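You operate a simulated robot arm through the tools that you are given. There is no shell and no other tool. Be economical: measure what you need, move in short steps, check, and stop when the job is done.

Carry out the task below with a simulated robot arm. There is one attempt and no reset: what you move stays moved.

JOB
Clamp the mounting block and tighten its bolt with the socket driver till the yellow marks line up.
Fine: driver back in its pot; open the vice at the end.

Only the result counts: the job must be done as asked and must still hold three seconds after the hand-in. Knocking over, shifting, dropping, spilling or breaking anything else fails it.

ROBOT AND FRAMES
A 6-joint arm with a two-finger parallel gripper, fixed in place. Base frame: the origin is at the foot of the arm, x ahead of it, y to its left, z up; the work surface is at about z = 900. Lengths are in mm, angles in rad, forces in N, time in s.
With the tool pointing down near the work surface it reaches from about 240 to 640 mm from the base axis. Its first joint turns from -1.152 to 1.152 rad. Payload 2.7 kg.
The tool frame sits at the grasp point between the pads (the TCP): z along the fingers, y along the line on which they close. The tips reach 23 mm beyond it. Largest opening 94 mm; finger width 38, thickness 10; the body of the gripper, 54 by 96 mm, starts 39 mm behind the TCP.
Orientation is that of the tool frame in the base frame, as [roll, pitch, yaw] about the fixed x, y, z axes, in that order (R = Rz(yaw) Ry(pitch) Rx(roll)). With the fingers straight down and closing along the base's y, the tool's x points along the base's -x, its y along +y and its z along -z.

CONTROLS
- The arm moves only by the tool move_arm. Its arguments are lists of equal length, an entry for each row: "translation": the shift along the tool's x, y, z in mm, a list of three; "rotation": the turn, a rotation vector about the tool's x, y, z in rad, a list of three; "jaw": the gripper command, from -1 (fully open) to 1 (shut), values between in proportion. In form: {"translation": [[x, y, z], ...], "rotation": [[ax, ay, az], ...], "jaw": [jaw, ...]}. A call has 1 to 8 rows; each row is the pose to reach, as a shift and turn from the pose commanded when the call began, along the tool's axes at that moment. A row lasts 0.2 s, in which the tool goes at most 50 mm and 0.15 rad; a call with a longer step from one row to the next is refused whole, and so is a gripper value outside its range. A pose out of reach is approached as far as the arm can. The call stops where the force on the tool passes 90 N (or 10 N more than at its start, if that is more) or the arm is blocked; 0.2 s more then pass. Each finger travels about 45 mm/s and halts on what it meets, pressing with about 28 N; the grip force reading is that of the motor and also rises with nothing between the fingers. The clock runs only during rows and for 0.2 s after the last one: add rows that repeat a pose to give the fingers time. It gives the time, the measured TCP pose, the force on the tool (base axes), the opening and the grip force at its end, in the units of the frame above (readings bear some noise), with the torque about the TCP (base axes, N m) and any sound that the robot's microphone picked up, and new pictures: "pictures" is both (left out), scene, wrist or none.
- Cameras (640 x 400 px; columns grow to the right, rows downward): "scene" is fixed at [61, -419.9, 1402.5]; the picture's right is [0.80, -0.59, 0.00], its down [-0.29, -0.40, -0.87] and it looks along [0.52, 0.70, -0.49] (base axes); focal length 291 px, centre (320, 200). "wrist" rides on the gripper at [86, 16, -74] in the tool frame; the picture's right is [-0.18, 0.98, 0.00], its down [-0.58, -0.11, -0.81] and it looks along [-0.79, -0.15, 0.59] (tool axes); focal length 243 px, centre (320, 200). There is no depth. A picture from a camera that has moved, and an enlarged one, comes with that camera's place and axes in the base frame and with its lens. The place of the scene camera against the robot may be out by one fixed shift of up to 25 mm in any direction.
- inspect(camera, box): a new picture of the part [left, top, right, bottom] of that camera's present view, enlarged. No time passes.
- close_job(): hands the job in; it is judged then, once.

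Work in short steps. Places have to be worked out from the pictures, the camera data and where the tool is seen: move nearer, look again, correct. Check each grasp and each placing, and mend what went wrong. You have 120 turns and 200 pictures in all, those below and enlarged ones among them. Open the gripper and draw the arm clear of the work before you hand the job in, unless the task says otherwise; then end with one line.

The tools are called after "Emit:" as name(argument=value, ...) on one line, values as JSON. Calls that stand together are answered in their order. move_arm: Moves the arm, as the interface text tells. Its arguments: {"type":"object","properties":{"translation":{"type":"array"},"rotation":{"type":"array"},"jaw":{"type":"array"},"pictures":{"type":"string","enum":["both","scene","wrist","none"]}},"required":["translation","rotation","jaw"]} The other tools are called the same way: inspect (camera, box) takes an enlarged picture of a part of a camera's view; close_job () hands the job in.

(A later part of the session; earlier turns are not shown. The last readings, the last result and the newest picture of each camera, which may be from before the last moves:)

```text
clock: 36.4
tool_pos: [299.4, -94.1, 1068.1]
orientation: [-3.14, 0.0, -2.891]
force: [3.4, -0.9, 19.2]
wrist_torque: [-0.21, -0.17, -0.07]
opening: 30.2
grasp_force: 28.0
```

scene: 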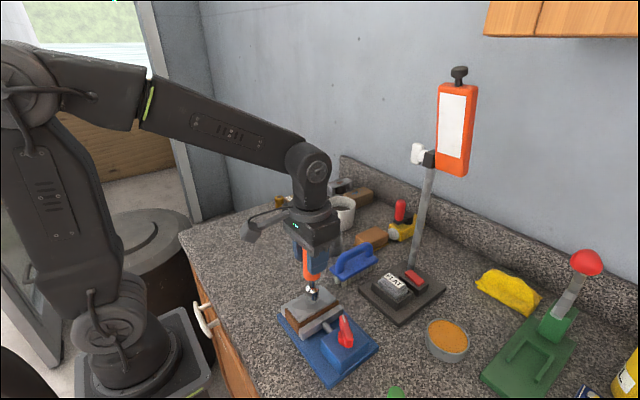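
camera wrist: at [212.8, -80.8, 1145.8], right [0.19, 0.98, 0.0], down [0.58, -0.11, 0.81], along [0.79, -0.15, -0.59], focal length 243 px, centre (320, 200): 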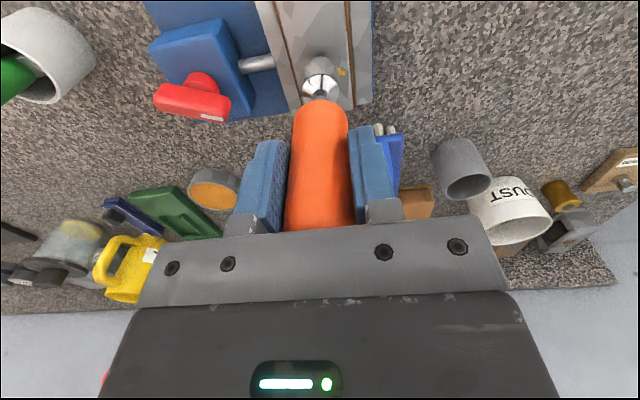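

Not engaged yet; continue the search.

Emit:
move_arm(translation=[[0, 0, 0], [0, 0, 0], [0, 0, 0], [0, 0, 0], [0, 0, 0], [0, 0, 0]], rotation=[[0, 0, -0.06], [0, 0, -0.12], [0, 0, -0.18], [0, 0, -0.24], [0, 0, -0.3], [0, 0, -0.3]], jaw=[1, 1, 1, 1, 1, 1], pictures="wrist")

Emit:
inspect(camera="scene", box=[280, 260, 350, 320])

```text
clock: 37.8
tool_pos: [298.0, -95.0, 1066.6]
orientation: [-3.141, 0.001, -2.593]
force: [-0.3, 0.0, 18.5]
wrist_torque: [-0.01, -0.05, 0.02]
opening: 30.3
grasp_force: 28.2
camera wrist: at [217.4, -128.2, 1141.3], right [-0.36, 0.93, 0.0], down [0.55, 0.21, 0.81], along [0.75, 0.29, -0.59], focal length 243 px, centre (320, 200)
```

wrist: 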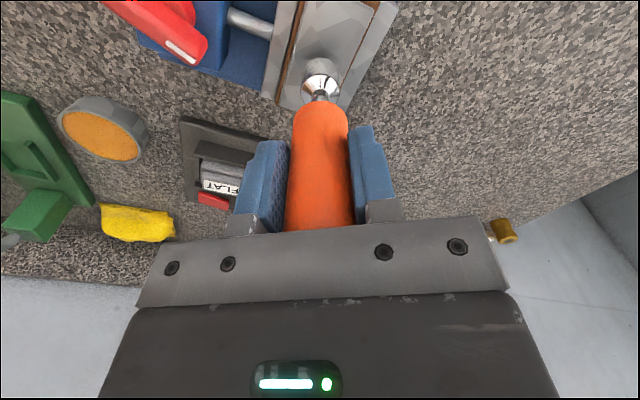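

```text
6.67 times, centred on (315, 290) of scene
camera zoom: at [60.9, -419.8, 1402.5], right [0.8, -0.59, 0.0], down [-0.29, -0.4, -0.87], along [0.52, 0.7, -0.49], focal length 1938 px, centre (353, -400)
```

zoom: 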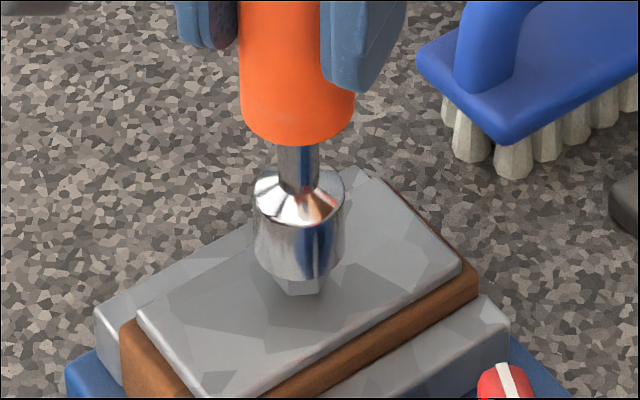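

Inspect closely from the wrist for lateral offset.

Emit:
inspect(camera="wrist", box=[280, 30, 360, 110])

Emit:
inspect(camera="scene", box=[300, 275, 325, 300])

```text
5.00 times, centred on (320, 70) of wrist
camera zoom: at [217.4, -128.2, 1141.3], right [-0.36, 0.93, 0.0], down [0.55, 0.21, 0.81], along [0.75, 0.29, -0.59], focal length 1213 px, centre (320, 850)
```

zoom: 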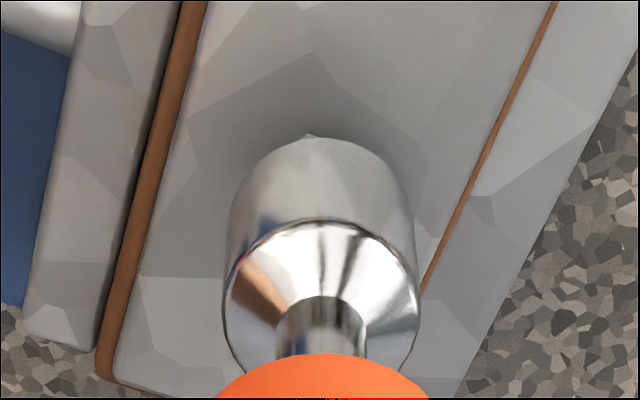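

```text
16.00 times, centred on (312, 288) of scene
camera zoom: at [60.9, -419.8, 1402.5], right [0.8, -0.59, 0.0], down [-0.29, -0.4, -0.87], along [0.52, 0.7, -0.49], focal length 4650 px, centre (440, -1200)
```

zoom: 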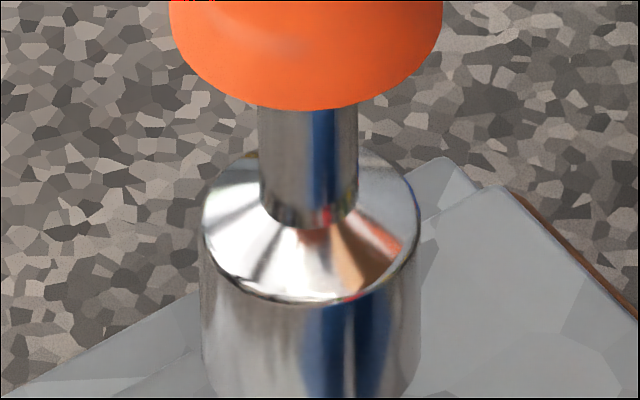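

Bolt vertices lie at about 30° mod 60. Nudge 0.6 mm back and continue the search.

Emit:
move_arm(translation=[[-0.2, -0.5, 0], [-0.2, -0.5, 0], [-0.2, -0.5, 0], [-0.2, -0.5, 0], [-0.2, -0.5, 0], [-0.2, -0.5, 0]], rotation=[[0, 0, -0.06], [0, 0, -0.12], [0, 0, -0.18], [0, 0, -0.24], [0, 0, -0.3], [0, 0, -0.3]], jaw=[1, 1, 1, 1, 1, 1], pictures="none")

Emit:
inspect(camera="scene", box=[280, 260, 350, 320])

```text
clock: 39.2
tool_pos: [300.4, -94.4, 1067.5]
orientation: [3.141, -0.001, -2.293]
force: [-0.6, 0.1, 9.1]
wrist_torque: [-0.11, 0.06, -0.02]
opening: 30.2
grasp_force: 27.4
```

```text
6.67 times, centred on (315, 290) of scene
camera zoom: at [60.9, -419.9, 1402.5], right [0.8, -0.59, 0.0], down [-0.29, -0.4, -0.87], along [0.52, 0.7, -0.49], focal length 1938 px, centre (353, -400)
```

zoom: 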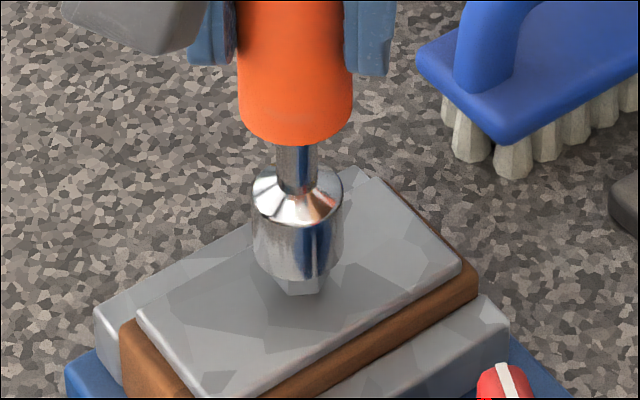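

The driver axis is a bit eccentric in the grip, so the socket drifted ~1.3 mm while turning. Lift 14 mm and re-measure both views.

Emit:
move_arm(translation=[[0, 0, -7], [0, 0, -14], [0, 0, -14]], rotation=[[0, 0, 0], [0, 0, 0], [0, 0, 0]], jaw=[1, 1, 1], pictures="none")

Emit:
inspect(camera="scene", box=[290, 265, 340, 305])

Emit:
inspect(camera="wrist", box=[280, 20, 360, 100])

```text
clock: 40.0
tool_pos: [299.4, -95.2, 1080.7]
orientation: [3.141, 0.001, -2.294]
force: [0.2, 0.4, -1.0]
wrist_torque: [-0.01, -0.01, 0.01]
opening: 30.2
grasp_force: 27.4
```

```text
10.00 times, centred on (315, 285) of scene
camera zoom: at [61.0, -419.9, 1402.5], right [0.8, -0.59, 0.0], down [-0.29, -0.4, -0.87], along [0.52, 0.7, -0.49], focal length 2906 px, centre (370, -650)
```

zoom: 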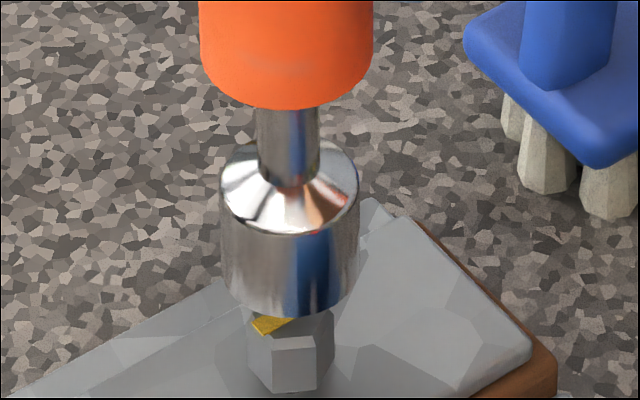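

```text
5.00 times, centred on (320, 60) of wrist
camera zoom: at [231.4, -151.1, 1155.2], right [-0.62, 0.79, 0.0], down [0.47, 0.36, 0.81], along [0.64, 0.5, -0.59], focal length 1213 px, centre (320, 900)
```

zoom: 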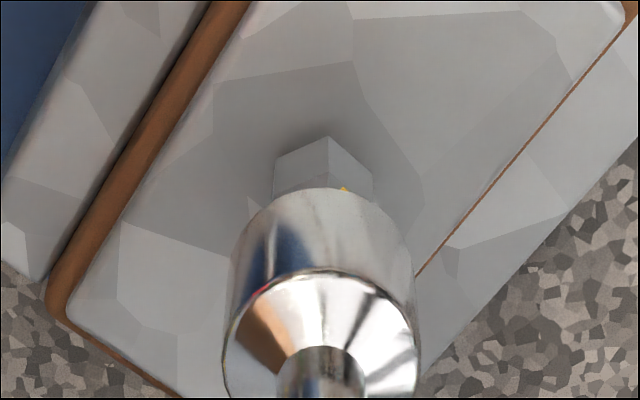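

Laterally aligned in both views now (within 0.5 mm). Descend again with light pressure and search further.

Emit:
move_arm(translation=[[0, 0.3, 7], [0, 0.3, 13], [0, 0.3, 14], [0, 0.3, 14], [0, 0.3, 14], [0, 0.3, 14], [0, 0.3, 14], [0, 0.3, 14]], rotation=[[0, 0, 0], [0, 0, 0], [0, 0, 0], [0, 0, -0.05], [0, 0, -0.1], [0, 0, -0.15], [0, 0, -0.2], [0, 0, -0.2]], jaw=[1, 1, 1, 1, 1, 1, 1, 1], pictures="none")

```text
clock: 41.8
tool_pos: [300.6, -95.2, 1068.5]
orientation: [-3.141, 0.0, -2.091]
force: [0.9, 1.8, 6.3]
wrist_torque: [0.17, -0.04, 0.01]
opening: 30.0
grasp_force: 28.0
```

Still on top. Now add pressure and sweep clockwise 0.8 rad.

Emit:
move_arm(translation=[[0, 0, 1], [0, 0, 1.2], [0, 0, 1.2], [0, 0, 1.2], [0, 0, 1.2], [0, 0, 1.2], [0, 0, 1.2], [0, 0, 1.2]], rotation=[[0, 0, 0.08], [0, 0, 0.16], [0, 0, 0.24], [0, 0, 0.32], [0, 0, 0.4], [0, 0, 0.48], [0, 0, 0.56], [0, 0, 0.64]], jaw=[1, 1, 1, 1, 1, 1, 1, 1], pictures="none")

Emit:
inspect(camera="scene", box=[290, 265, 340, 305])

Emit:
inspect(camera="wrist", box=[280, 20, 360, 100])

```text
clock: 43.6
tool_pos: [299.3, -93.6, 1064.4]
orientation: [3.138, -0.003, -2.737]
force: [4.9, -6.8, 0.1]
wrist_torque: [-0.7, -0.45, 0.01]
opening: 30.2
grasp_force: 27.8
```

```text
10.00 times, centred on (315, 285) of scene
camera zoom: at [61.2, -420.1, 1402.4], right [0.8, -0.59, 0.0], down [-0.29, -0.4, -0.87], along [0.52, 0.7, -0.49], focal length 2906 px, centre (370, -650)
```

zoom: 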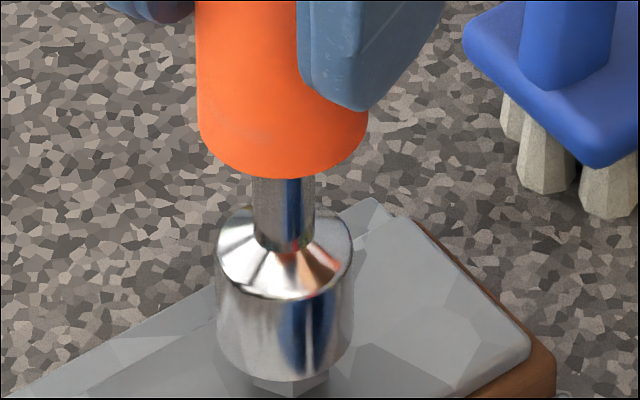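

```text
5.00 times, centred on (320, 60) of wrist
camera zoom: at [214.1, -115.6, 1138.5], right [-0.22, 0.98, 0.0], down [0.58, 0.13, 0.8], along [0.78, 0.18, -0.59], focal length 1213 px, centre (320, 900)
```

zoom: 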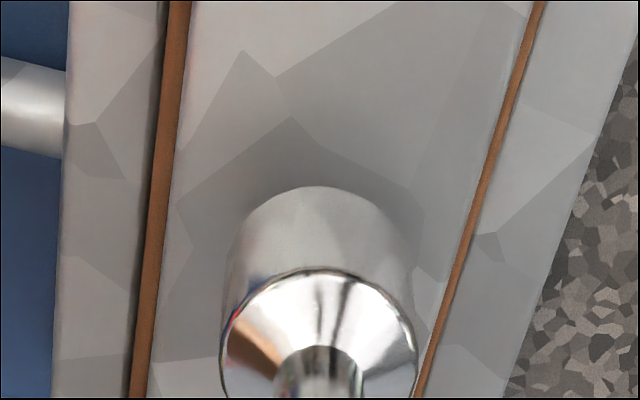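

z dropped to 1064 with no vertical force: the socket has engaged. Recentre slightly per the side force and push down to seat.

Emit:
move_arm(translation=[[-0.2, -0.8, 0], [-0.2, -0.8, 3], [-0.2, -0.8, 6], [-0.2, -0.8, 6]], rotation=[[0, 0, 0], [0, 0, 0], [0, 0, 0], [0, 0, 0]], jaw=[1, 1, 1, 1], pictures="none")

Emit:
inspect(camera="scene", box=[290, 265, 340, 305])

```text
clock: 44.6
tool_pos: [300.0, -95.0, 1059.4]
orientation: [3.139, -0.001, -2.733]
force: [-1.2, 1.5, -1.3]
wrist_torque: [0.11, 0.12, 0.02]
opening: 30.1
grasp_force: 27.9
```

```text
10.00 times, centred on (315, 285) of scene
camera zoom: at [61.0, -419.9, 1402.5], right [0.8, -0.59, 0.0], down [-0.29, -0.4, -0.87], along [0.52, 0.7, -0.49], focal length 2906 px, centre (370, -650)
```

zoom: 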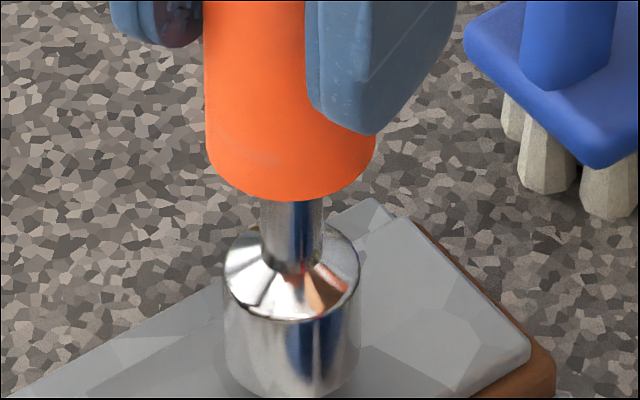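

Sliding down freely around the head. Continue down until it bottoms.

Emit:
move_arm(translation=[[0, 0, 2], [0, 0, 4], [0, 0, 5], [0, 0, 5]], rotation=[[0, 0, 0], [0, 0, 0], [0, 0, 0], [0, 0, 0]], jaw=[1, 1, 1, 1], pictures="none")

Emit:
inspect(camera="wrist", box=[270, 0, 370, 100])

```text
clock: 45.6
tool_pos: [300.1, -95.0, 1054.6]
orientation: [3.141, 0.001, -2.733]
force: [-0.2, 3.2, -0.4]
wrist_torque: [0.33, 0.08, 0.02]
opening: 30.2
grasp_force: 28.0
```

```text
4.00 times, centred on (320, 50) of wrist
camera zoom: at [214.7, -117.5, 1128.7], right [-0.22, 0.98, 0.0], down [0.58, 0.13, 0.81], along [0.79, 0.18, -0.59], focal length 970 px, centre (320, 800)
```

zoom: 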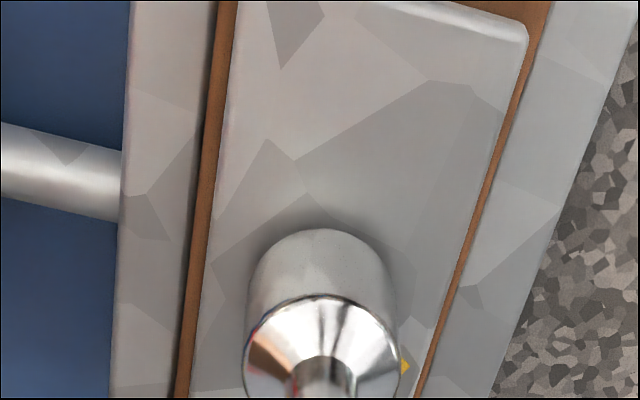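

Seated ~13 mm deep. Turn clockwise 1.05 rad and watch torque.

Emit:
move_arm(translation=[[0, 0, 0], [0, 0, 0], [0, 0, 0], [0, 0, 0], [0, 0, 0], [0, 0, 0], [0, 0, 0], [0, 0, 0]], rotation=[[0, 0, 0.15], [0, 0, 0.3], [0, 0, 0.45], [0, 0, 0.6], [0, 0, 0.75], [0, 0, 0.9], [0, 0, 1.05], [0, 0, 1.05]], jaw=[1, 1, 1, 1, 1, 1, 1, 1], pictures="both")

Emit:
inspect(camera="wrist", box=[270, 0, 370, 110])

```text
clock: 47.4
tool_pos: [299.9, -95.2, 1053.8]
orientation: [3.141, 0.0, 2.498]
force: [-3.7, 6.0, 2.3]
wrist_torque: [0.52, 0.27, 0.02]
opening: 30.0
grasp_force: 27.6
camera wrist: at [240.8, -32.5, 1128.8], right [0.74, 0.68, 0.0], down [0.4, -0.44, 0.81], along [0.54, -0.59, -0.59], focal length 243 px, centre (320, 200)
```

scene: 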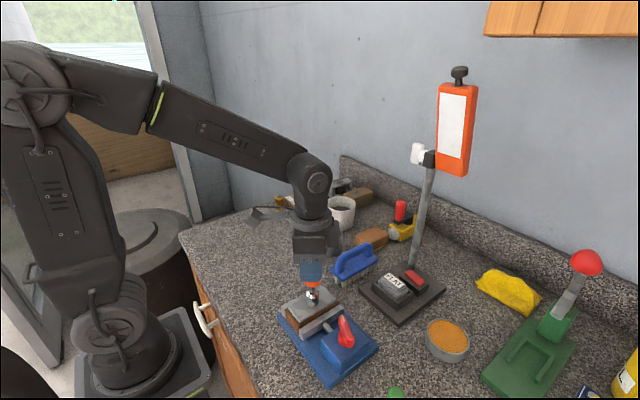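
wrist: 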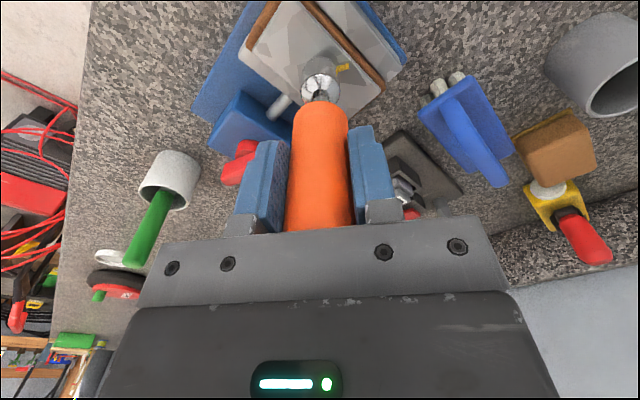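

```text
3.64 times, centred on (320, 55) of wrist
camera zoom: at [240.8, -32.5, 1128.8], right [0.74, 0.68, 0.0], down [0.4, -0.44, 0.81], along [0.54, -0.59, -0.59], focal length 882 px, centre (320, 727)
```

zoom: 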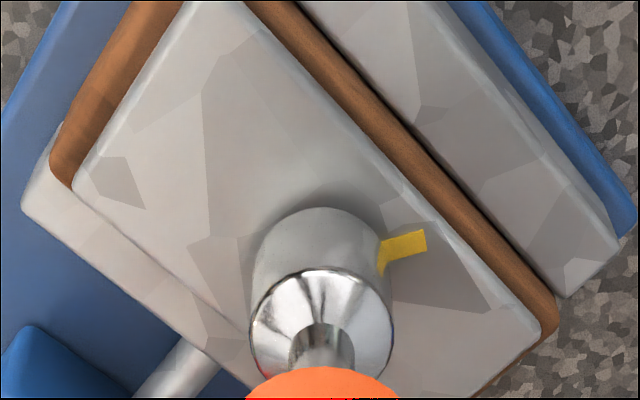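

Torque is near zero, so check whether the bolt actually turned: lift 25 mm and look.

Emit:
move_arm(translation=[[0, 0, -8], [0, 0, -16], [0, 0, -26], [0, 0, -26]], rotation=[[0, 0, 0], [0, 0, 0], [0, 0, 0], [0, 0, 0]], jaw=[1, 1, 1, 1], pictures="none")

Emit:
inspect(camera="wrist", box=[280, 10, 360, 90])

Emit:
inspect(camera="scene", box=[290, 265, 340, 305])

```text
clock: 48.4
tool_pos: [300.1, -94.7, 1082.3]
orientation: [-3.141, 0.001, 2.499]
force: [0.8, -0.1, -1.7]
wrist_torque: [-0.06, -0.01, 0.02]
opening: 30.2
grasp_force: 27.9
```

```text
5.00 times, centred on (320, 50) of wrist
camera zoom: at [240.5, -32.1, 1155.6], right [0.74, 0.68, 0.0], down [0.4, -0.43, 0.81], along [0.55, -0.59, -0.59], focal length 1213 px, centre (320, 950)
```

zoom: 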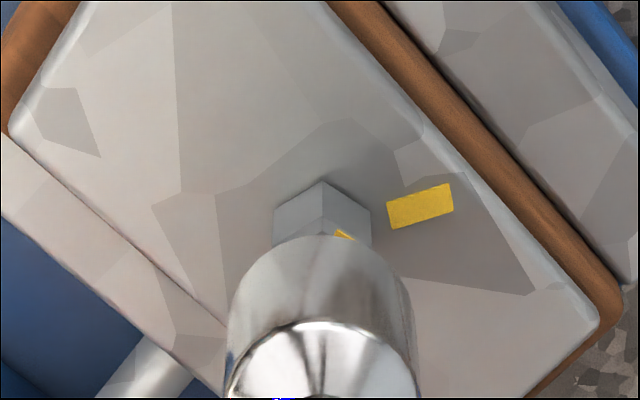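

```text
10.00 times, centred on (315, 285) of scene
camera zoom: at [61.0, -419.9, 1402.5], right [0.8, -0.59, 0.0], down [-0.29, -0.4, -0.87], along [0.52, 0.7, -0.49], focal length 2906 px, centre (370, -650)
```

zoom: 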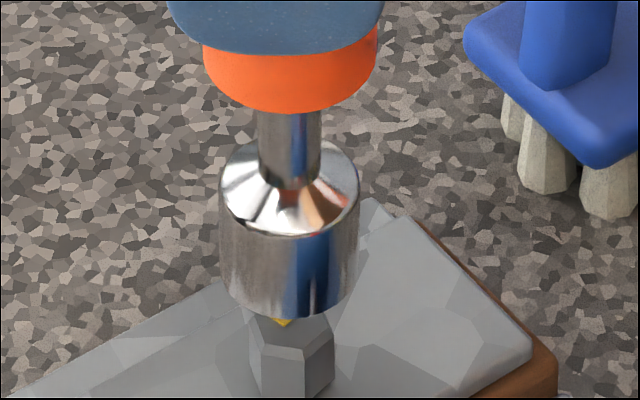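

The bolt turned: its mark is now at ≈103°, the plate mark ≈60°. Re-seat and turn ≈0.72 rad more, then check.

Emit:
move_arm(translation=[[0, 0, 10], [0, 0, 18], [0, 0, 26], [0, 0, 26]], rotation=[[0, 0, 0], [0, 0, 0], [0, 0, 0], [0, 0, 0]], jaw=[1, 1, 1, 1], pictures="none")

```text
clock: 49.4
tool_pos: [299.8, -96.2, 1062.3]
orientation: [3.134, 0.019, 2.501]
force: [-12.9, -2.5, 79.7]
wrist_torque: [0.42, 1.23, 0.03]
opening: 30.3
grasp_force: 28.4
```

It jammed on the head (80 N). Back off and look at alignment.

Emit:
move_arm(translation=[[0, 0, -12], [0, 0, -24], [0, 0, -24]], rotation=[[0, 0, 0], [0, 0, 0], [0, 0, 0]], jaw=[1, 1, 1], pictures="none")

Emit:
inspect(camera="wrist", box=[280, 10, 360, 90])

Emit:
inspect(camera="scene", box=[290, 265, 340, 305])

```text
clock: 50.2
tool_pos: [298.6, -95.5, 1079.9]
orientation: [3.142, -0.002, 2.5]
force: [-1.1, 0.3, -1.0]
wrist_torque: [0.02, -0.01, -0.01]
opening: 30.2
grasp_force: 27.7
```

```text
5.00 times, centred on (320, 50) of wrist
camera zoom: at [240.4, -33.4, 1153.2], right [0.74, 0.68, 0.0], down [0.4, -0.44, 0.81], along [0.54, -0.59, -0.59], focal length 1213 px, centre (320, 950)
```

zoom: 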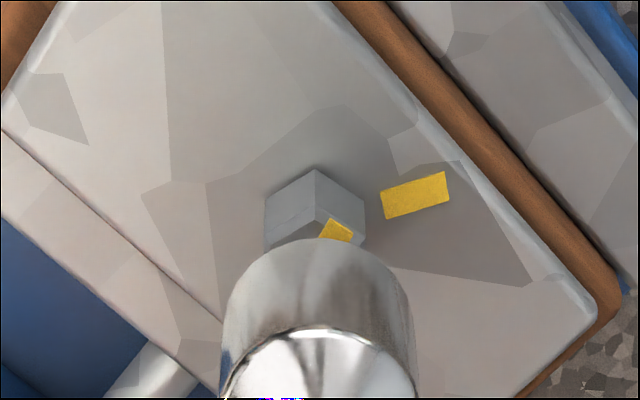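

```text
10.00 times, centred on (315, 285) of scene
camera zoom: at [61.0, -419.9, 1402.5], right [0.8, -0.59, 0.0], down [-0.29, -0.4, -0.87], along [0.52, 0.7, -0.49], focal length 2906 px, centre (370, -650)
```

zoom: 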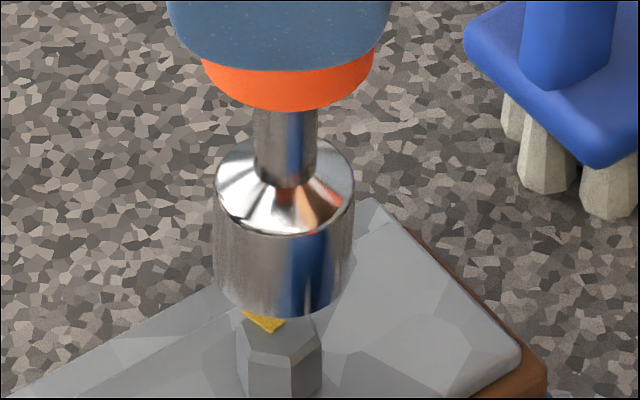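

The block appears to have shifted ~2 mm. Check the whole vice.

Emit:
inspect(camera="scene", box=[270, 270, 390, 390])

Emit:
inspect(camera="wrist", box=[180, 0, 440, 130])

```text
3.33 times, centred on (330, 330) of scene
camera zoom: at [61.0, -419.9, 1402.5], right [0.8, -0.59, 0.0], down [-0.29, -0.4, -0.87], along [0.52, 0.7, -0.49], focal length 969 px, centre (287, -233)
```

zoom: 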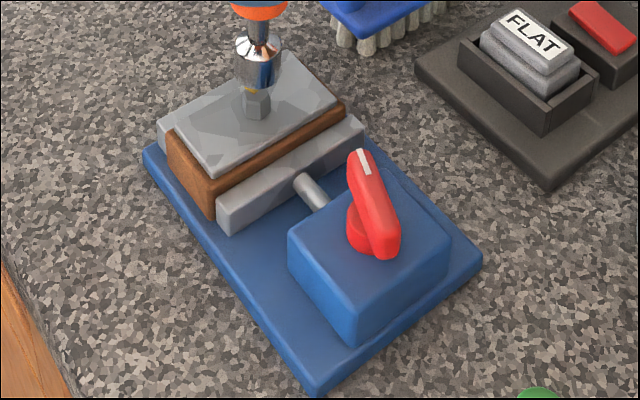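

```text
2.46 times, centred on (310, 65) of wrist
camera zoom: at [240.4, -33.4, 1153.2], right [0.74, 0.68, 0.0], down [0.4, -0.44, 0.81], along [0.54, -0.59, -0.59], focal length 597 px, centre (345, 532)
```

zoom: 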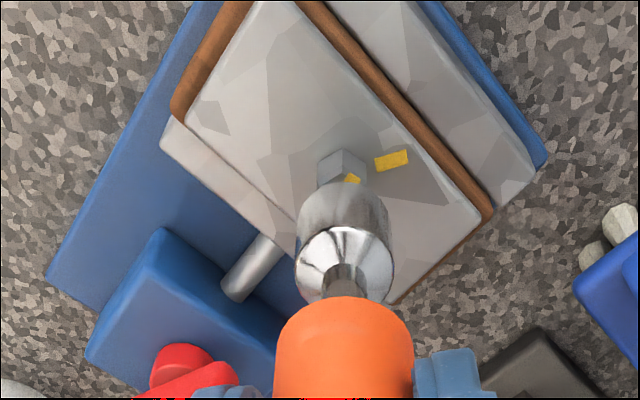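

The block slid ≈2.5 mm along x in the jaws (vice itself unmoved, still clamped). Re-centre the socket (-1.1,+0.2) and descend gently.

Emit:
move_arm(translation=[[1, -0.5, 0], [1, -0.5, 5], [1, -0.5, 9], [1, -0.5, 11], [1, -0.5, 13], [1, -0.5, 13]], rotation=[[0, 0, 0], [0, 0, 0], [0, 0, 0], [0, 0, 0], [0, 0, 0], [0, 0, 0]], jaw=[1, 1, 1, 1, 1, 1], pictures="none")

Emit:
inspect(camera="scene", box=[290, 265, 340, 305])

Emit:
inspect(camera="wrist", box=[280, 10, 360, 90])

```text
clock: 51.6
tool_pos: [299.2, -94.1, 1064.8]
orientation: [3.14, 0.0, 2.499]
force: [0.3, -0.6, -1.5]
wrist_torque: [-0.01, 0.02, 0.02]
opening: 30.2
grasp_force: 28.0
```

```text
10.00 times, centred on (315, 285) of scene
camera zoom: at [61.0, -419.9, 1402.5], right [0.8, -0.59, 0.0], down [-0.29, -0.4, -0.87], along [0.52, 0.7, -0.49], focal length 2906 px, centre (370, -650)
```

zoom: 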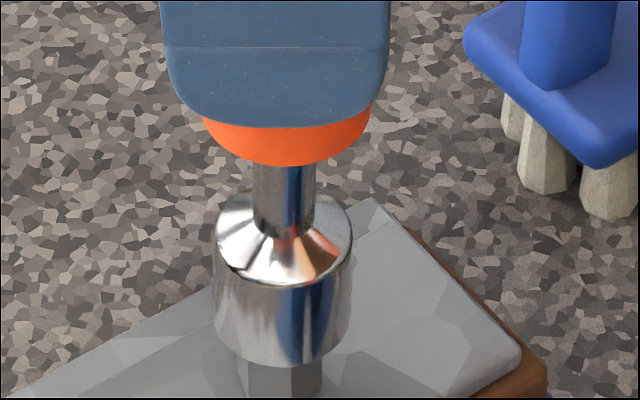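

```text
5.00 times, centred on (320, 50) of wrist
camera zoom: at [240.3, -32.4, 1139.1], right [0.74, 0.68, 0.0], down [0.4, -0.44, 0.81], along [0.55, -0.59, -0.59], focal length 1213 px, centre (320, 950)
```

zoom: 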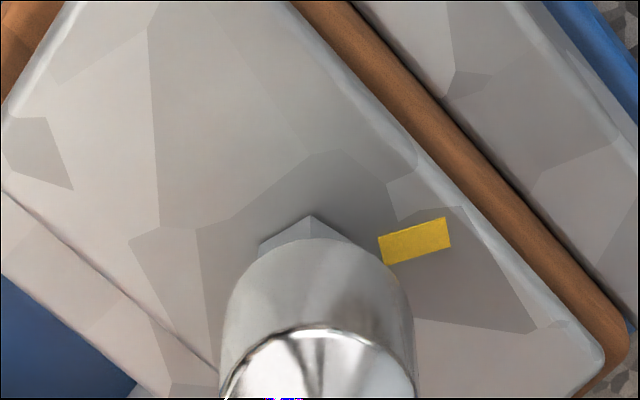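

Driver slid up ~6 mm in the grip, no contact yet. Wrist view says the socket is ~0.9 mm off along the view's right; nudge (-0.7,-0.6) and recheck.

Emit:
move_arm(translation=[[0.2, -0.9, 0], [0.2, -0.9, 0]], rotation=[[0, 0, 0], [0, 0, 0]], jaw=[1, 1], pictures="none")

Emit:
inspect(camera="scene", box=[290, 265, 340, 305])

Emit:
inspect(camera="wrist", box=[280, 10, 360, 90])

```text
clock: 52.2
tool_pos: [297.9, -94.6, 1066.6]
orientation: [-3.141, 0.0, 2.5]
force: [0.9, -0.1, -1.7]
wrist_torque: [0.0, 0.02, 0.02]
opening: 29.9
grasp_force: 28.3
```

```text
10.00 times, centred on (315, 285) of scene
camera zoom: at [61.0, -419.9, 1402.5], right [0.8, -0.59, 0.0], down [-0.29, -0.4, -0.87], along [0.52, 0.7, -0.49], focal length 2906 px, centre (370, -650)
```

zoom: 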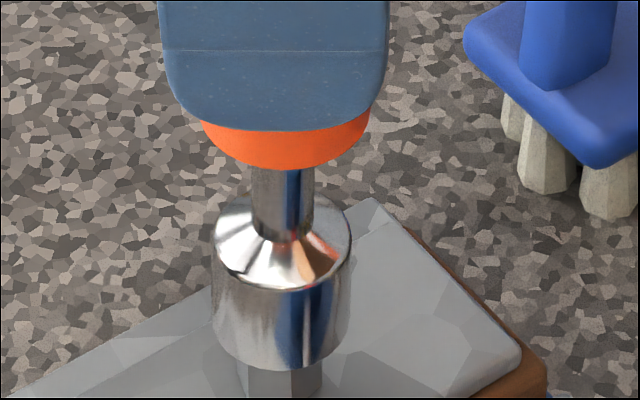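

```text
5.00 times, centred on (320, 50) of wrist
camera zoom: at [239.5, -33.1, 1139.2], right [0.74, 0.68, 0.0], down [0.4, -0.44, 0.81], along [0.55, -0.59, -0.59], focal length 1213 px, centre (320, 950)
```

zoom: 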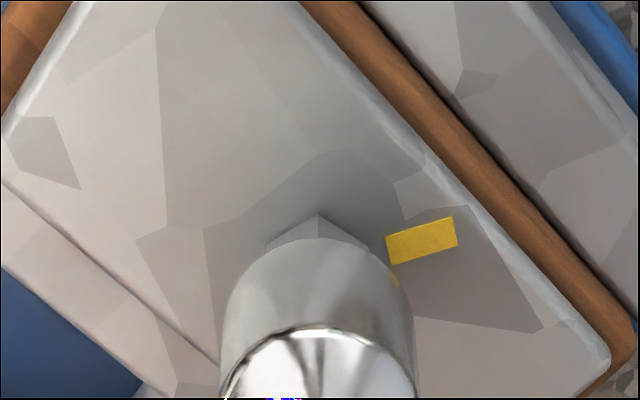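

Well centred in both views. Descend 4 mm gently.

Emit:
move_arm(translation=[[0, 0, 1.5], [0, 0, 3], [0, 0, 4], [0, 0, 4]], rotation=[[0, 0, 0], [0, 0, 0], [0, 0, 0], [0, 0, 0]], jaw=[1, 1, 1, 1], pictures="none")

Emit:
inspect(camera="scene", box=[290, 265, 340, 305])

```text
clock: 53.2
tool_pos: [297.4, -96.4, 1063.8]
orientation: [3.141, 0.002, 2.5]
force: [-3.2, 2.3, 13.8]
wrist_torque: [0.19, 0.34, -0.02]
opening: 30.2
grasp_force: 27.6
```

```text
10.00 times, centred on (315, 285) of scene
camera zoom: at [60.8, -419.8, 1402.5], right [0.8, -0.59, 0.0], down [-0.29, -0.4, -0.87], along [0.52, 0.7, -0.49], focal length 2906 px, centre (370, -650)
```

zoom: 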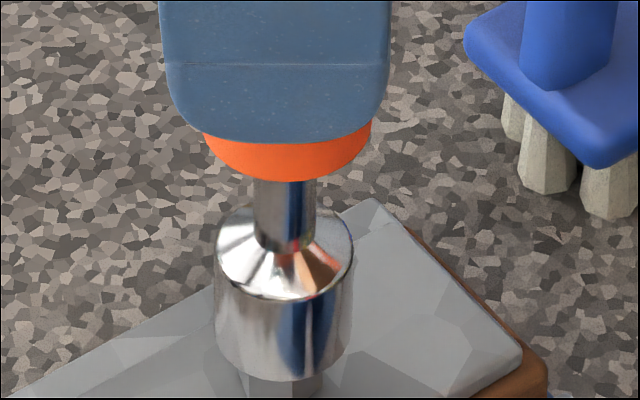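

On top again (14 N). Wiggle ±0.15 rad under pressure to find the hex.

Emit:
move_arm(translation=[[0, 0, 0.5], [0, 0, 0.5], [0, 0, 0.5], [0, 0, 0.5], [0, 0, 0.5], [0, 0, 0.5], [0, 0, 0.5], [0, 0, 0.5]], rotation=[[0, 0, -0.06], [0, 0, -0.12], [0, 0, -0.15], [0, 0, -0.09], [0, 0, -0.03], [0, 0, 0.03], [0, 0, 0.09], [0, 0, 0.15]], jaw=[1, 1, 1, 1, 1, 1, 1, 1], pictures="none")

Emit:
inspect(camera="scene", box=[290, 265, 340, 305])

```text
clock: 55.0
tool_pos: [299.0, -95.9, 1061.9]
orientation: [3.14, 0.004, 2.349]
force: [-4.7, -4.2, 36.4]
wrist_torque: [-0.12, 0.64, 0.0]
opening: 30.4
grasp_force: 28.3
```

```text
10.00 times, centred on (315, 285) of scene
camera zoom: at [60.5, -419.9, 1402.5], right [0.8, -0.59, 0.0], down [-0.29, -0.4, -0.87], along [0.52, 0.7, -0.49], focal length 2906 px, centre (370, -650)
```

zoom: 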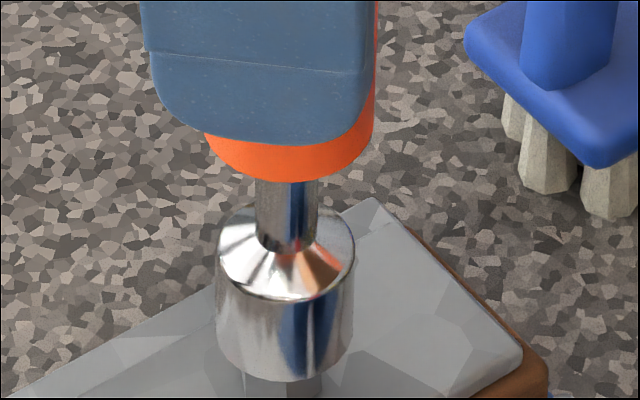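

Pressing pushes the socket ~1 mm toward +x. Relieve pressure, shift back, and sweep again.

Emit:
move_arm(translation=[[1, -0.1, -3], [1, -0.1, -3], [1, -0.1, -1.5], [1, -0.1, -1.5], [1, -0.1, -1.5], [1, -0.1, -1.5], [1, -0.1, -1.5], [1, -0.1, -1.5]], rotation=[[0, 0, 0], [0, 0, 0], [0, 0, -0.08], [0, 0, -0.16], [0, 0, -0.24], [0, 0, -0.3], [0, 0, -0.35], [0, 0, -0.35]], jaw=[1, 1, 1, 1, 1, 1, 1, 1], pictures="none")

Emit:
inspect(camera="scene", box=[290, 265, 340, 305])

Emit:
inspect(camera="wrist", box=[280, 10, 360, 90])

```text
clock: 56.8
tool_pos: [297.0, -93.5, 1062.2]
orientation: [-3.141, 0.001, 2.701]
force: [0.6, 0.1, -2.1]
wrist_torque: [0.01, -0.02, 0.0]
opening: 30.4
grasp_force: 27.9
```

```text
10.00 times, centred on (315, 285) of scene
camera zoom: at [61.0, -419.9, 1402.5], right [0.8, -0.59, 0.0], down [-0.29, -0.4, -0.87], along [0.52, 0.7, -0.49], focal length 2906 px, centre (370, -650)
```

zoom: 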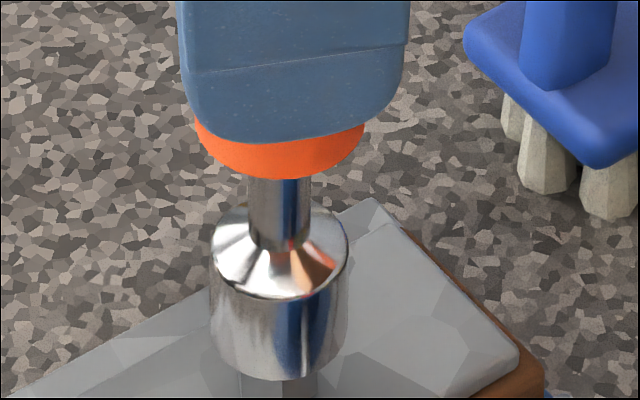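

```text
5.00 times, centred on (320, 50) of wrist
camera zoom: at [226.6, -45.7, 1136.9], right [0.59, 0.81, 0.0], down [0.48, -0.35, 0.81], along [0.65, -0.47, -0.59], focal length 1213 px, centre (320, 950)
```

zoom: 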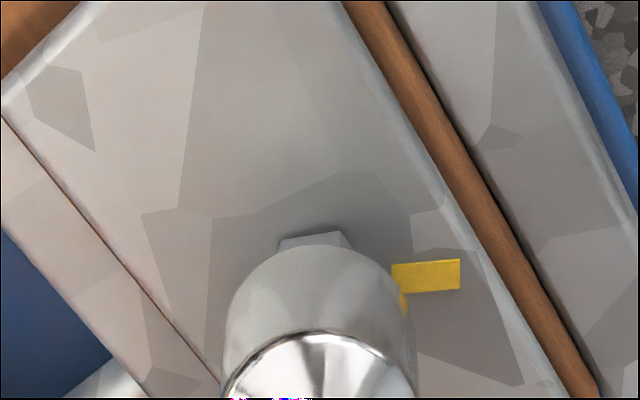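

Bolt was dragged to ≈91° (about 30° left). Centred again; sweep clockwise with light pressure.

Emit:
move_arm(translation=[[0, 0, 1.5], [0, 0, 2], [0, 0, 2], [0, 0, 2], [0, 0, 2], [0, 0, 2], [0, 0, 2], [0, 0, 2]], rotation=[[0, 0, 0], [0, 0, 0.06], [0, 0, 0.12], [0, 0, 0.18], [0, 0, 0.24], [0, 0, 0.3], [0, 0, 0.36], [0, 0, 0.36]], jaw=[1, 1, 1, 1, 1, 1, 1, 1], pictures="none")

Emit:
inspect(camera="scene", box=[290, 265, 340, 305])

Emit:
inspect(camera="wrist", box=[280, 10, 360, 90])

```text
clock: 58.6
tool_pos: [297.5, -95.3, 1061.6]
orientation: [-3.141, -0.001, 2.339]
force: [-1.6, -1.3, -1.3]
wrist_torque: [-0.08, 0.04, -0.04]
opening: 30.5
grasp_force: 28.1
```

```text
10.00 times, centred on (315, 285) of scene
camera zoom: at [61.0, -419.9, 1402.5], right [0.8, -0.59, 0.0], down [-0.29, -0.4, -0.87], along [0.52, 0.7, -0.49], focal length 2906 px, centre (370, -650)
```

zoom: 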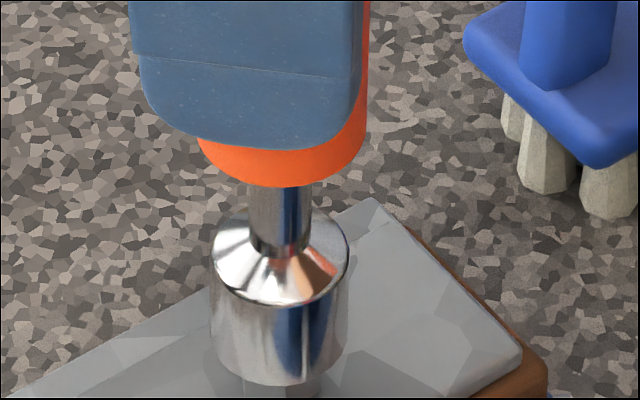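

```text
5.00 times, centred on (320, 50) of wrist
camera zoom: at [249.7, -23.7, 1135.1], right [0.83, 0.55, 0.0], down [0.33, -0.49, 0.81], along [0.44, -0.67, -0.59], focal length 1213 px, centre (320, 950)
```

zoom: 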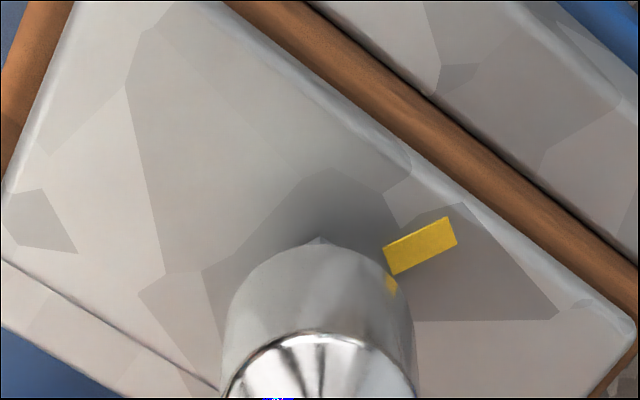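

No vertical force: possibly entered. Descend 3 mm to see.

Emit:
move_arm(translation=[[0, 0, 1.5], [0, 0, 3], [0, 0, 3]], rotation=[[0, 0, 0], [0, 0, 0], [0, 0, 0]], jaw=[1, 1, 1], pictures="none")

Emit:
inspect(camera="scene", box=[290, 265, 340, 305])

```text
clock: 59.4
tool_pos: [295.6, -95.7, 1059.7]
orientation: [-3.141, 0.001, 2.337]
force: [-0.8, 2.3, 1.1]
wrist_torque: [0.2, 0.02, -0.03]
opening: 30.1
grasp_force: 28.2
```

```text
10.00 times, centred on (315, 285) of scene
camera zoom: at [61.0, -419.8, 1402.5], right [0.8, -0.59, 0.0], down [-0.29, -0.4, -0.87], along [0.52, 0.7, -0.49], focal length 2906 px, centre (370, -650)
```

zoom: 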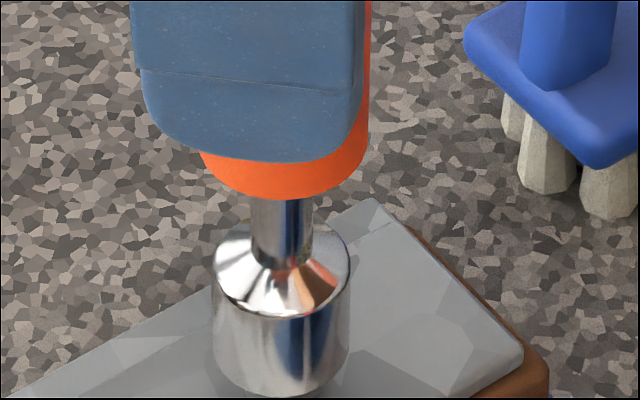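

Engaged. Seat 5 mm more, then turn clockwise 0.5 rad.

Emit:
move_arm(translation=[[0, 0, 2.5], [0, 0, 5], [0, 0, 5], [0, 0, 5], [0, 0, 5], [0, 0, 5], [0, 0, 5], [0, 0, 5]], rotation=[[0, 0, 0], [0, 0, 0], [0, 0, 0], [0, 0, 0.12], [0, 0, 0.24], [0, 0, 0.37], [0, 0, 0.5], [0, 0, 0.5]], jaw=[1, 1, 1, 1, 1, 1, 1, 1], pictures="none")

Emit:
inspect(camera="wrist", box=[280, 10, 360, 90])

```text
clock: 61.2
tool_pos: [296.0, -96.1, 1052.8]
orientation: [-3.14, 0.001, 1.837]
force: [0.2, -1.6, -5.5]
wrist_torque: [-0.23, 0.02, 0.05]
opening: 30.2
grasp_force: 28.2
```

```text
5.00 times, centred on (320, 50) of wrist
camera zoom: at [290.7, -9.6, 1127.1], right [1.0, 0.08, 0.0], down [0.05, -0.59, 0.81], along [0.07, -0.8, -0.59], focal length 1213 px, centre (320, 950)
```

zoom: 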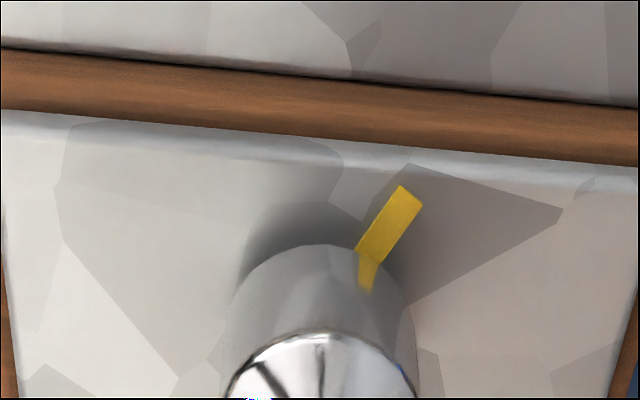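

Lift and check the marks.

Emit:
move_arm(translation=[[0, 0, -6], [0, 0, -12], [0, 0, -20], [0, 0, -28], [0, 0, -28]], rotation=[[0, 0, 0], [0, 0, 0], [0, 0, 0], [0, 0, 0], [0, 0, 0]], jaw=[1, 1, 1, 1, 1], pictures="none")

Emit:
inspect(camera="wrist", box=[280, 10, 360, 90])

Emit:
inspect(camera="scene", box=[290, 265, 340, 305])

```text
clock: 62.4
tool_pos: [297.7, -95.5, 1082.3]
orientation: [3.139, 0.001, 1.838]
force: [-0.4, 0.1, -0.9]
wrist_torque: [0.0, -0.03, 0.02]
opening: 30.2
grasp_force: 27.5
```

```text
5.00 times, centred on (320, 50) of wrist
camera zoom: at [290.6, -9.1, 1155.9], right [1.0, 0.08, 0.0], down [0.05, -0.59, 0.81], along [0.07, -0.8, -0.59], focal length 1213 px, centre (320, 950)
```

zoom: 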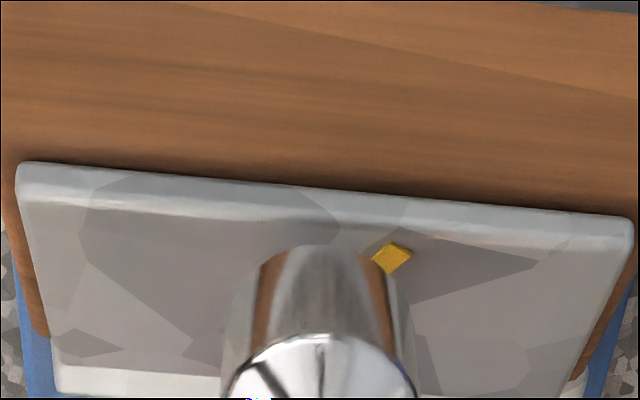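

```text
10.00 times, centred on (315, 285) of scene
camera zoom: at [61.0, -419.9, 1402.5], right [0.8, -0.59, 0.0], down [-0.29, -0.4, -0.87], along [0.52, 0.7, -0.49], focal length 2906 px, centre (370, -650)
```

zoom: 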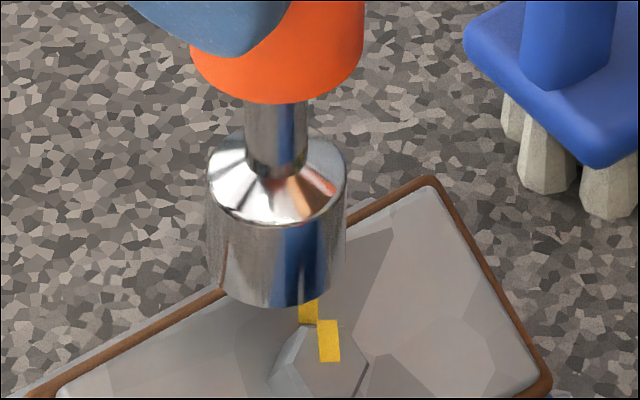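

The block has tilted in the vice. Look at the wider view.

Emit:
inspect(camera="scene", box=[260, 250, 380, 370])

Emit:
inspect(camera="wrist", box=[180, 0, 460, 170])

```text
3.33 times, centred on (320, 310) of scene
camera zoom: at [61.0, -419.9, 1402.5], right [0.8, -0.59, 0.0], down [-0.29, -0.4, -0.87], along [0.52, 0.7, -0.49], focal length 969 px, centre (320, -167)
```

zoom: 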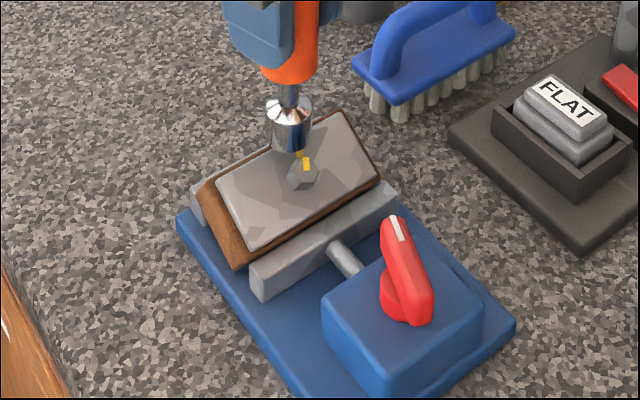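

```text
2.29 times, centred on (320, 85) of wrist
camera zoom: at [290.6, -9.1, 1155.9], right [1.0, 0.08, 0.0], down [0.05, -0.59, 0.81], along [0.07, -0.8, -0.59], focal length 555 px, centre (320, 463)
```

zoom: 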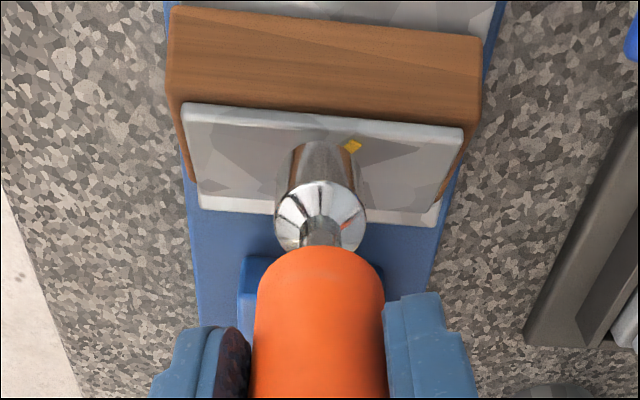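

The upward pull tilted the block. I'll park the driver first: rise and carry it above its pot, unwinding the wrist.

Emit:
move_arm(translation=[[0, 0, -28], [0, 0, -53], [17, 34, -53], [33, 68, -53], [50, 102, -53], [66, 136, -53], [82, 170, -53], [98.8, 203.3, -53]], rotation=[[0, 0, -0.15], [0, 0, -0.3], [0, 0, -0.45], [0, 0, -0.6], [0, 0, -0.75], [0, 0, -0.9], [0, 0, -1.05], [0, 0, -1.2]], jaw=[1, 1, 1, 1, 1, 1, 1, 1], pictures="none")

Emit:
move_arm(translation=[[0, 0, 0], [0, 0, 0]], rotation=[[0, 0, -0.1], [0, 0, -0.1]], jaw=[1, 1])

Emit:
inspect(camera="wrist", box=[250, 0, 390, 110])

Emit:
inspect(camera="scene", box=[290, 160, 380, 260])

```text
clock: 64.2
tool_pos: [467.3, 53.9, 1136.4]
orientation: [3.141, 0.0, 3.042]
force: [-0.1, 0.1, -1.8]
wrist_torque: [-0.03, -0.03, 0.0]
opening: 30.1
grasp_force: 27.8
```

```text
clock: 64.8
tool_pos: [466.4, 55.2, 1135.7]
orientation: [3.141, 0.0, 3.141]
force: [0.4, -0.4, -1.8]
wrist_torque: [0.0, 0.01, 0.01]
opening: 30.2
grasp_force: 28.2
camera wrist: at [381.1, 68.3, 1209.2], right [0.18, 0.98, 0.0], down [0.58, -0.11, 0.81], along [0.79, -0.15, -0.59], focal length 243 px, centre (320, 200)
```

scene: 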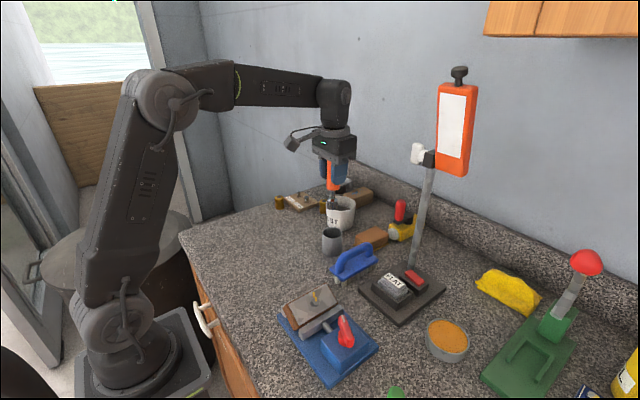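
wrist: 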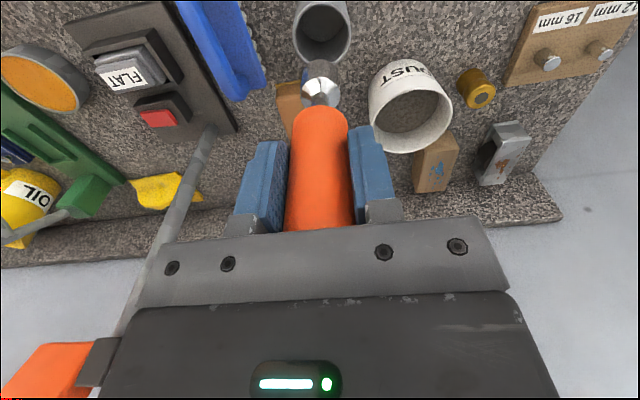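

```text
3.64 times, centred on (320, 55) of wrist
camera zoom: at [381.1, 68.3, 1209.2], right [0.18, 0.98, 0.0], down [0.58, -0.11, 0.81], along [0.79, -0.15, -0.59], focal length 882 px, centre (320, 727)
```

zoom: 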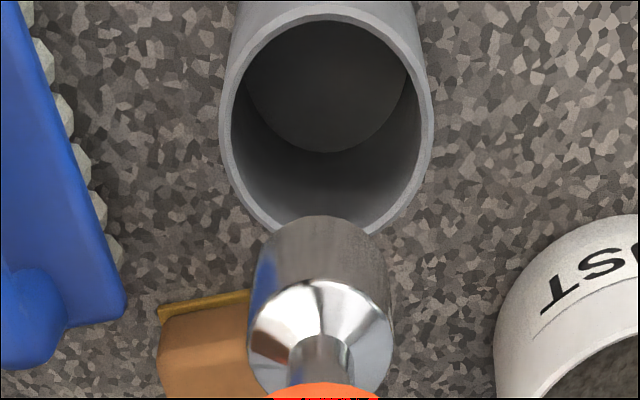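

```text
4.00 times, centred on (335, 210) of scene
camera zoom: at [61.1, -419.9, 1402.5], right [0.8, -0.59, 0.0], down [-0.29, -0.4, -0.87], along [0.52, 0.7, -0.49], focal length 1163 px, centre (260, 160)
```

zoom: 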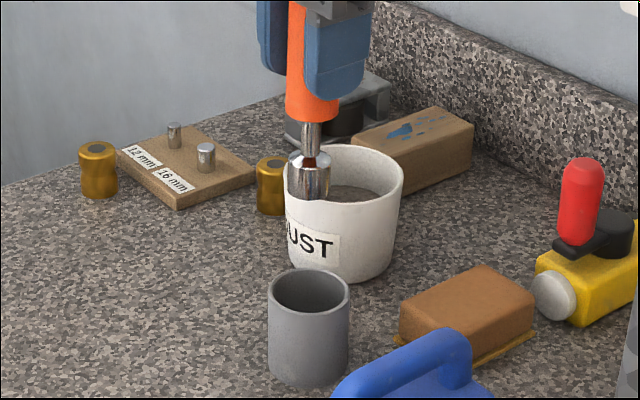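

Aligned with the pot. Lower in: 115 mm first, then gently until contact.

Emit:
move_arm(translation=[[0, 0.5, 25], [0, 0.5, 50], [0, 0.5, 75], [0, 0.5, 100], [0, 0.5, 118], [0, 0.5, 124], [0, 0.5, 124]], rotation=[[0, 0, 0], [0, 0, 0], [0, 0, 0], [0, 0, 0], [0, 0, 0], [0, 0, 0], [0, 0, 0]], jaw=[1, 1, 1, 1, 1, 1, 1], pictures="none")

Emit:
inspect(camera="scene", box=[290, 170, 380, 270])

```text
clock: 66.4
tool_pos: [467.2, 54.9, 1011.9]
orientation: [-3.141, 0.001, 3.139]
force: [-0.6, -0.6, -2.4]
wrist_torque: [-0.03, 0.0, 0.02]
opening: 30.1
grasp_force: 27.9
```

```text
4.00 times, centred on (335, 220) of scene
camera zoom: at [61.0, -419.9, 1402.5], right [0.8, -0.59, 0.0], down [-0.29, -0.4, -0.87], along [0.52, 0.7, -0.49], focal length 1163 px, centre (260, 120)
```

zoom: 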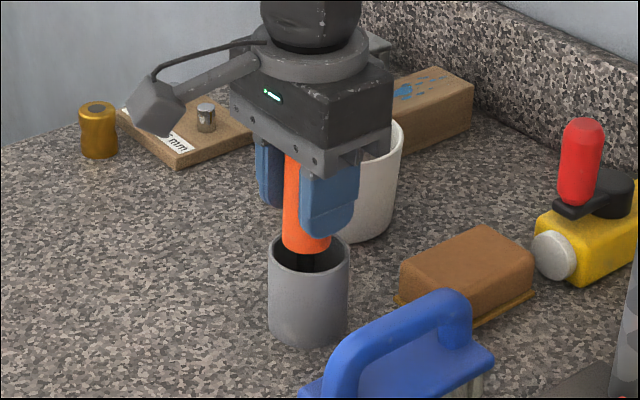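

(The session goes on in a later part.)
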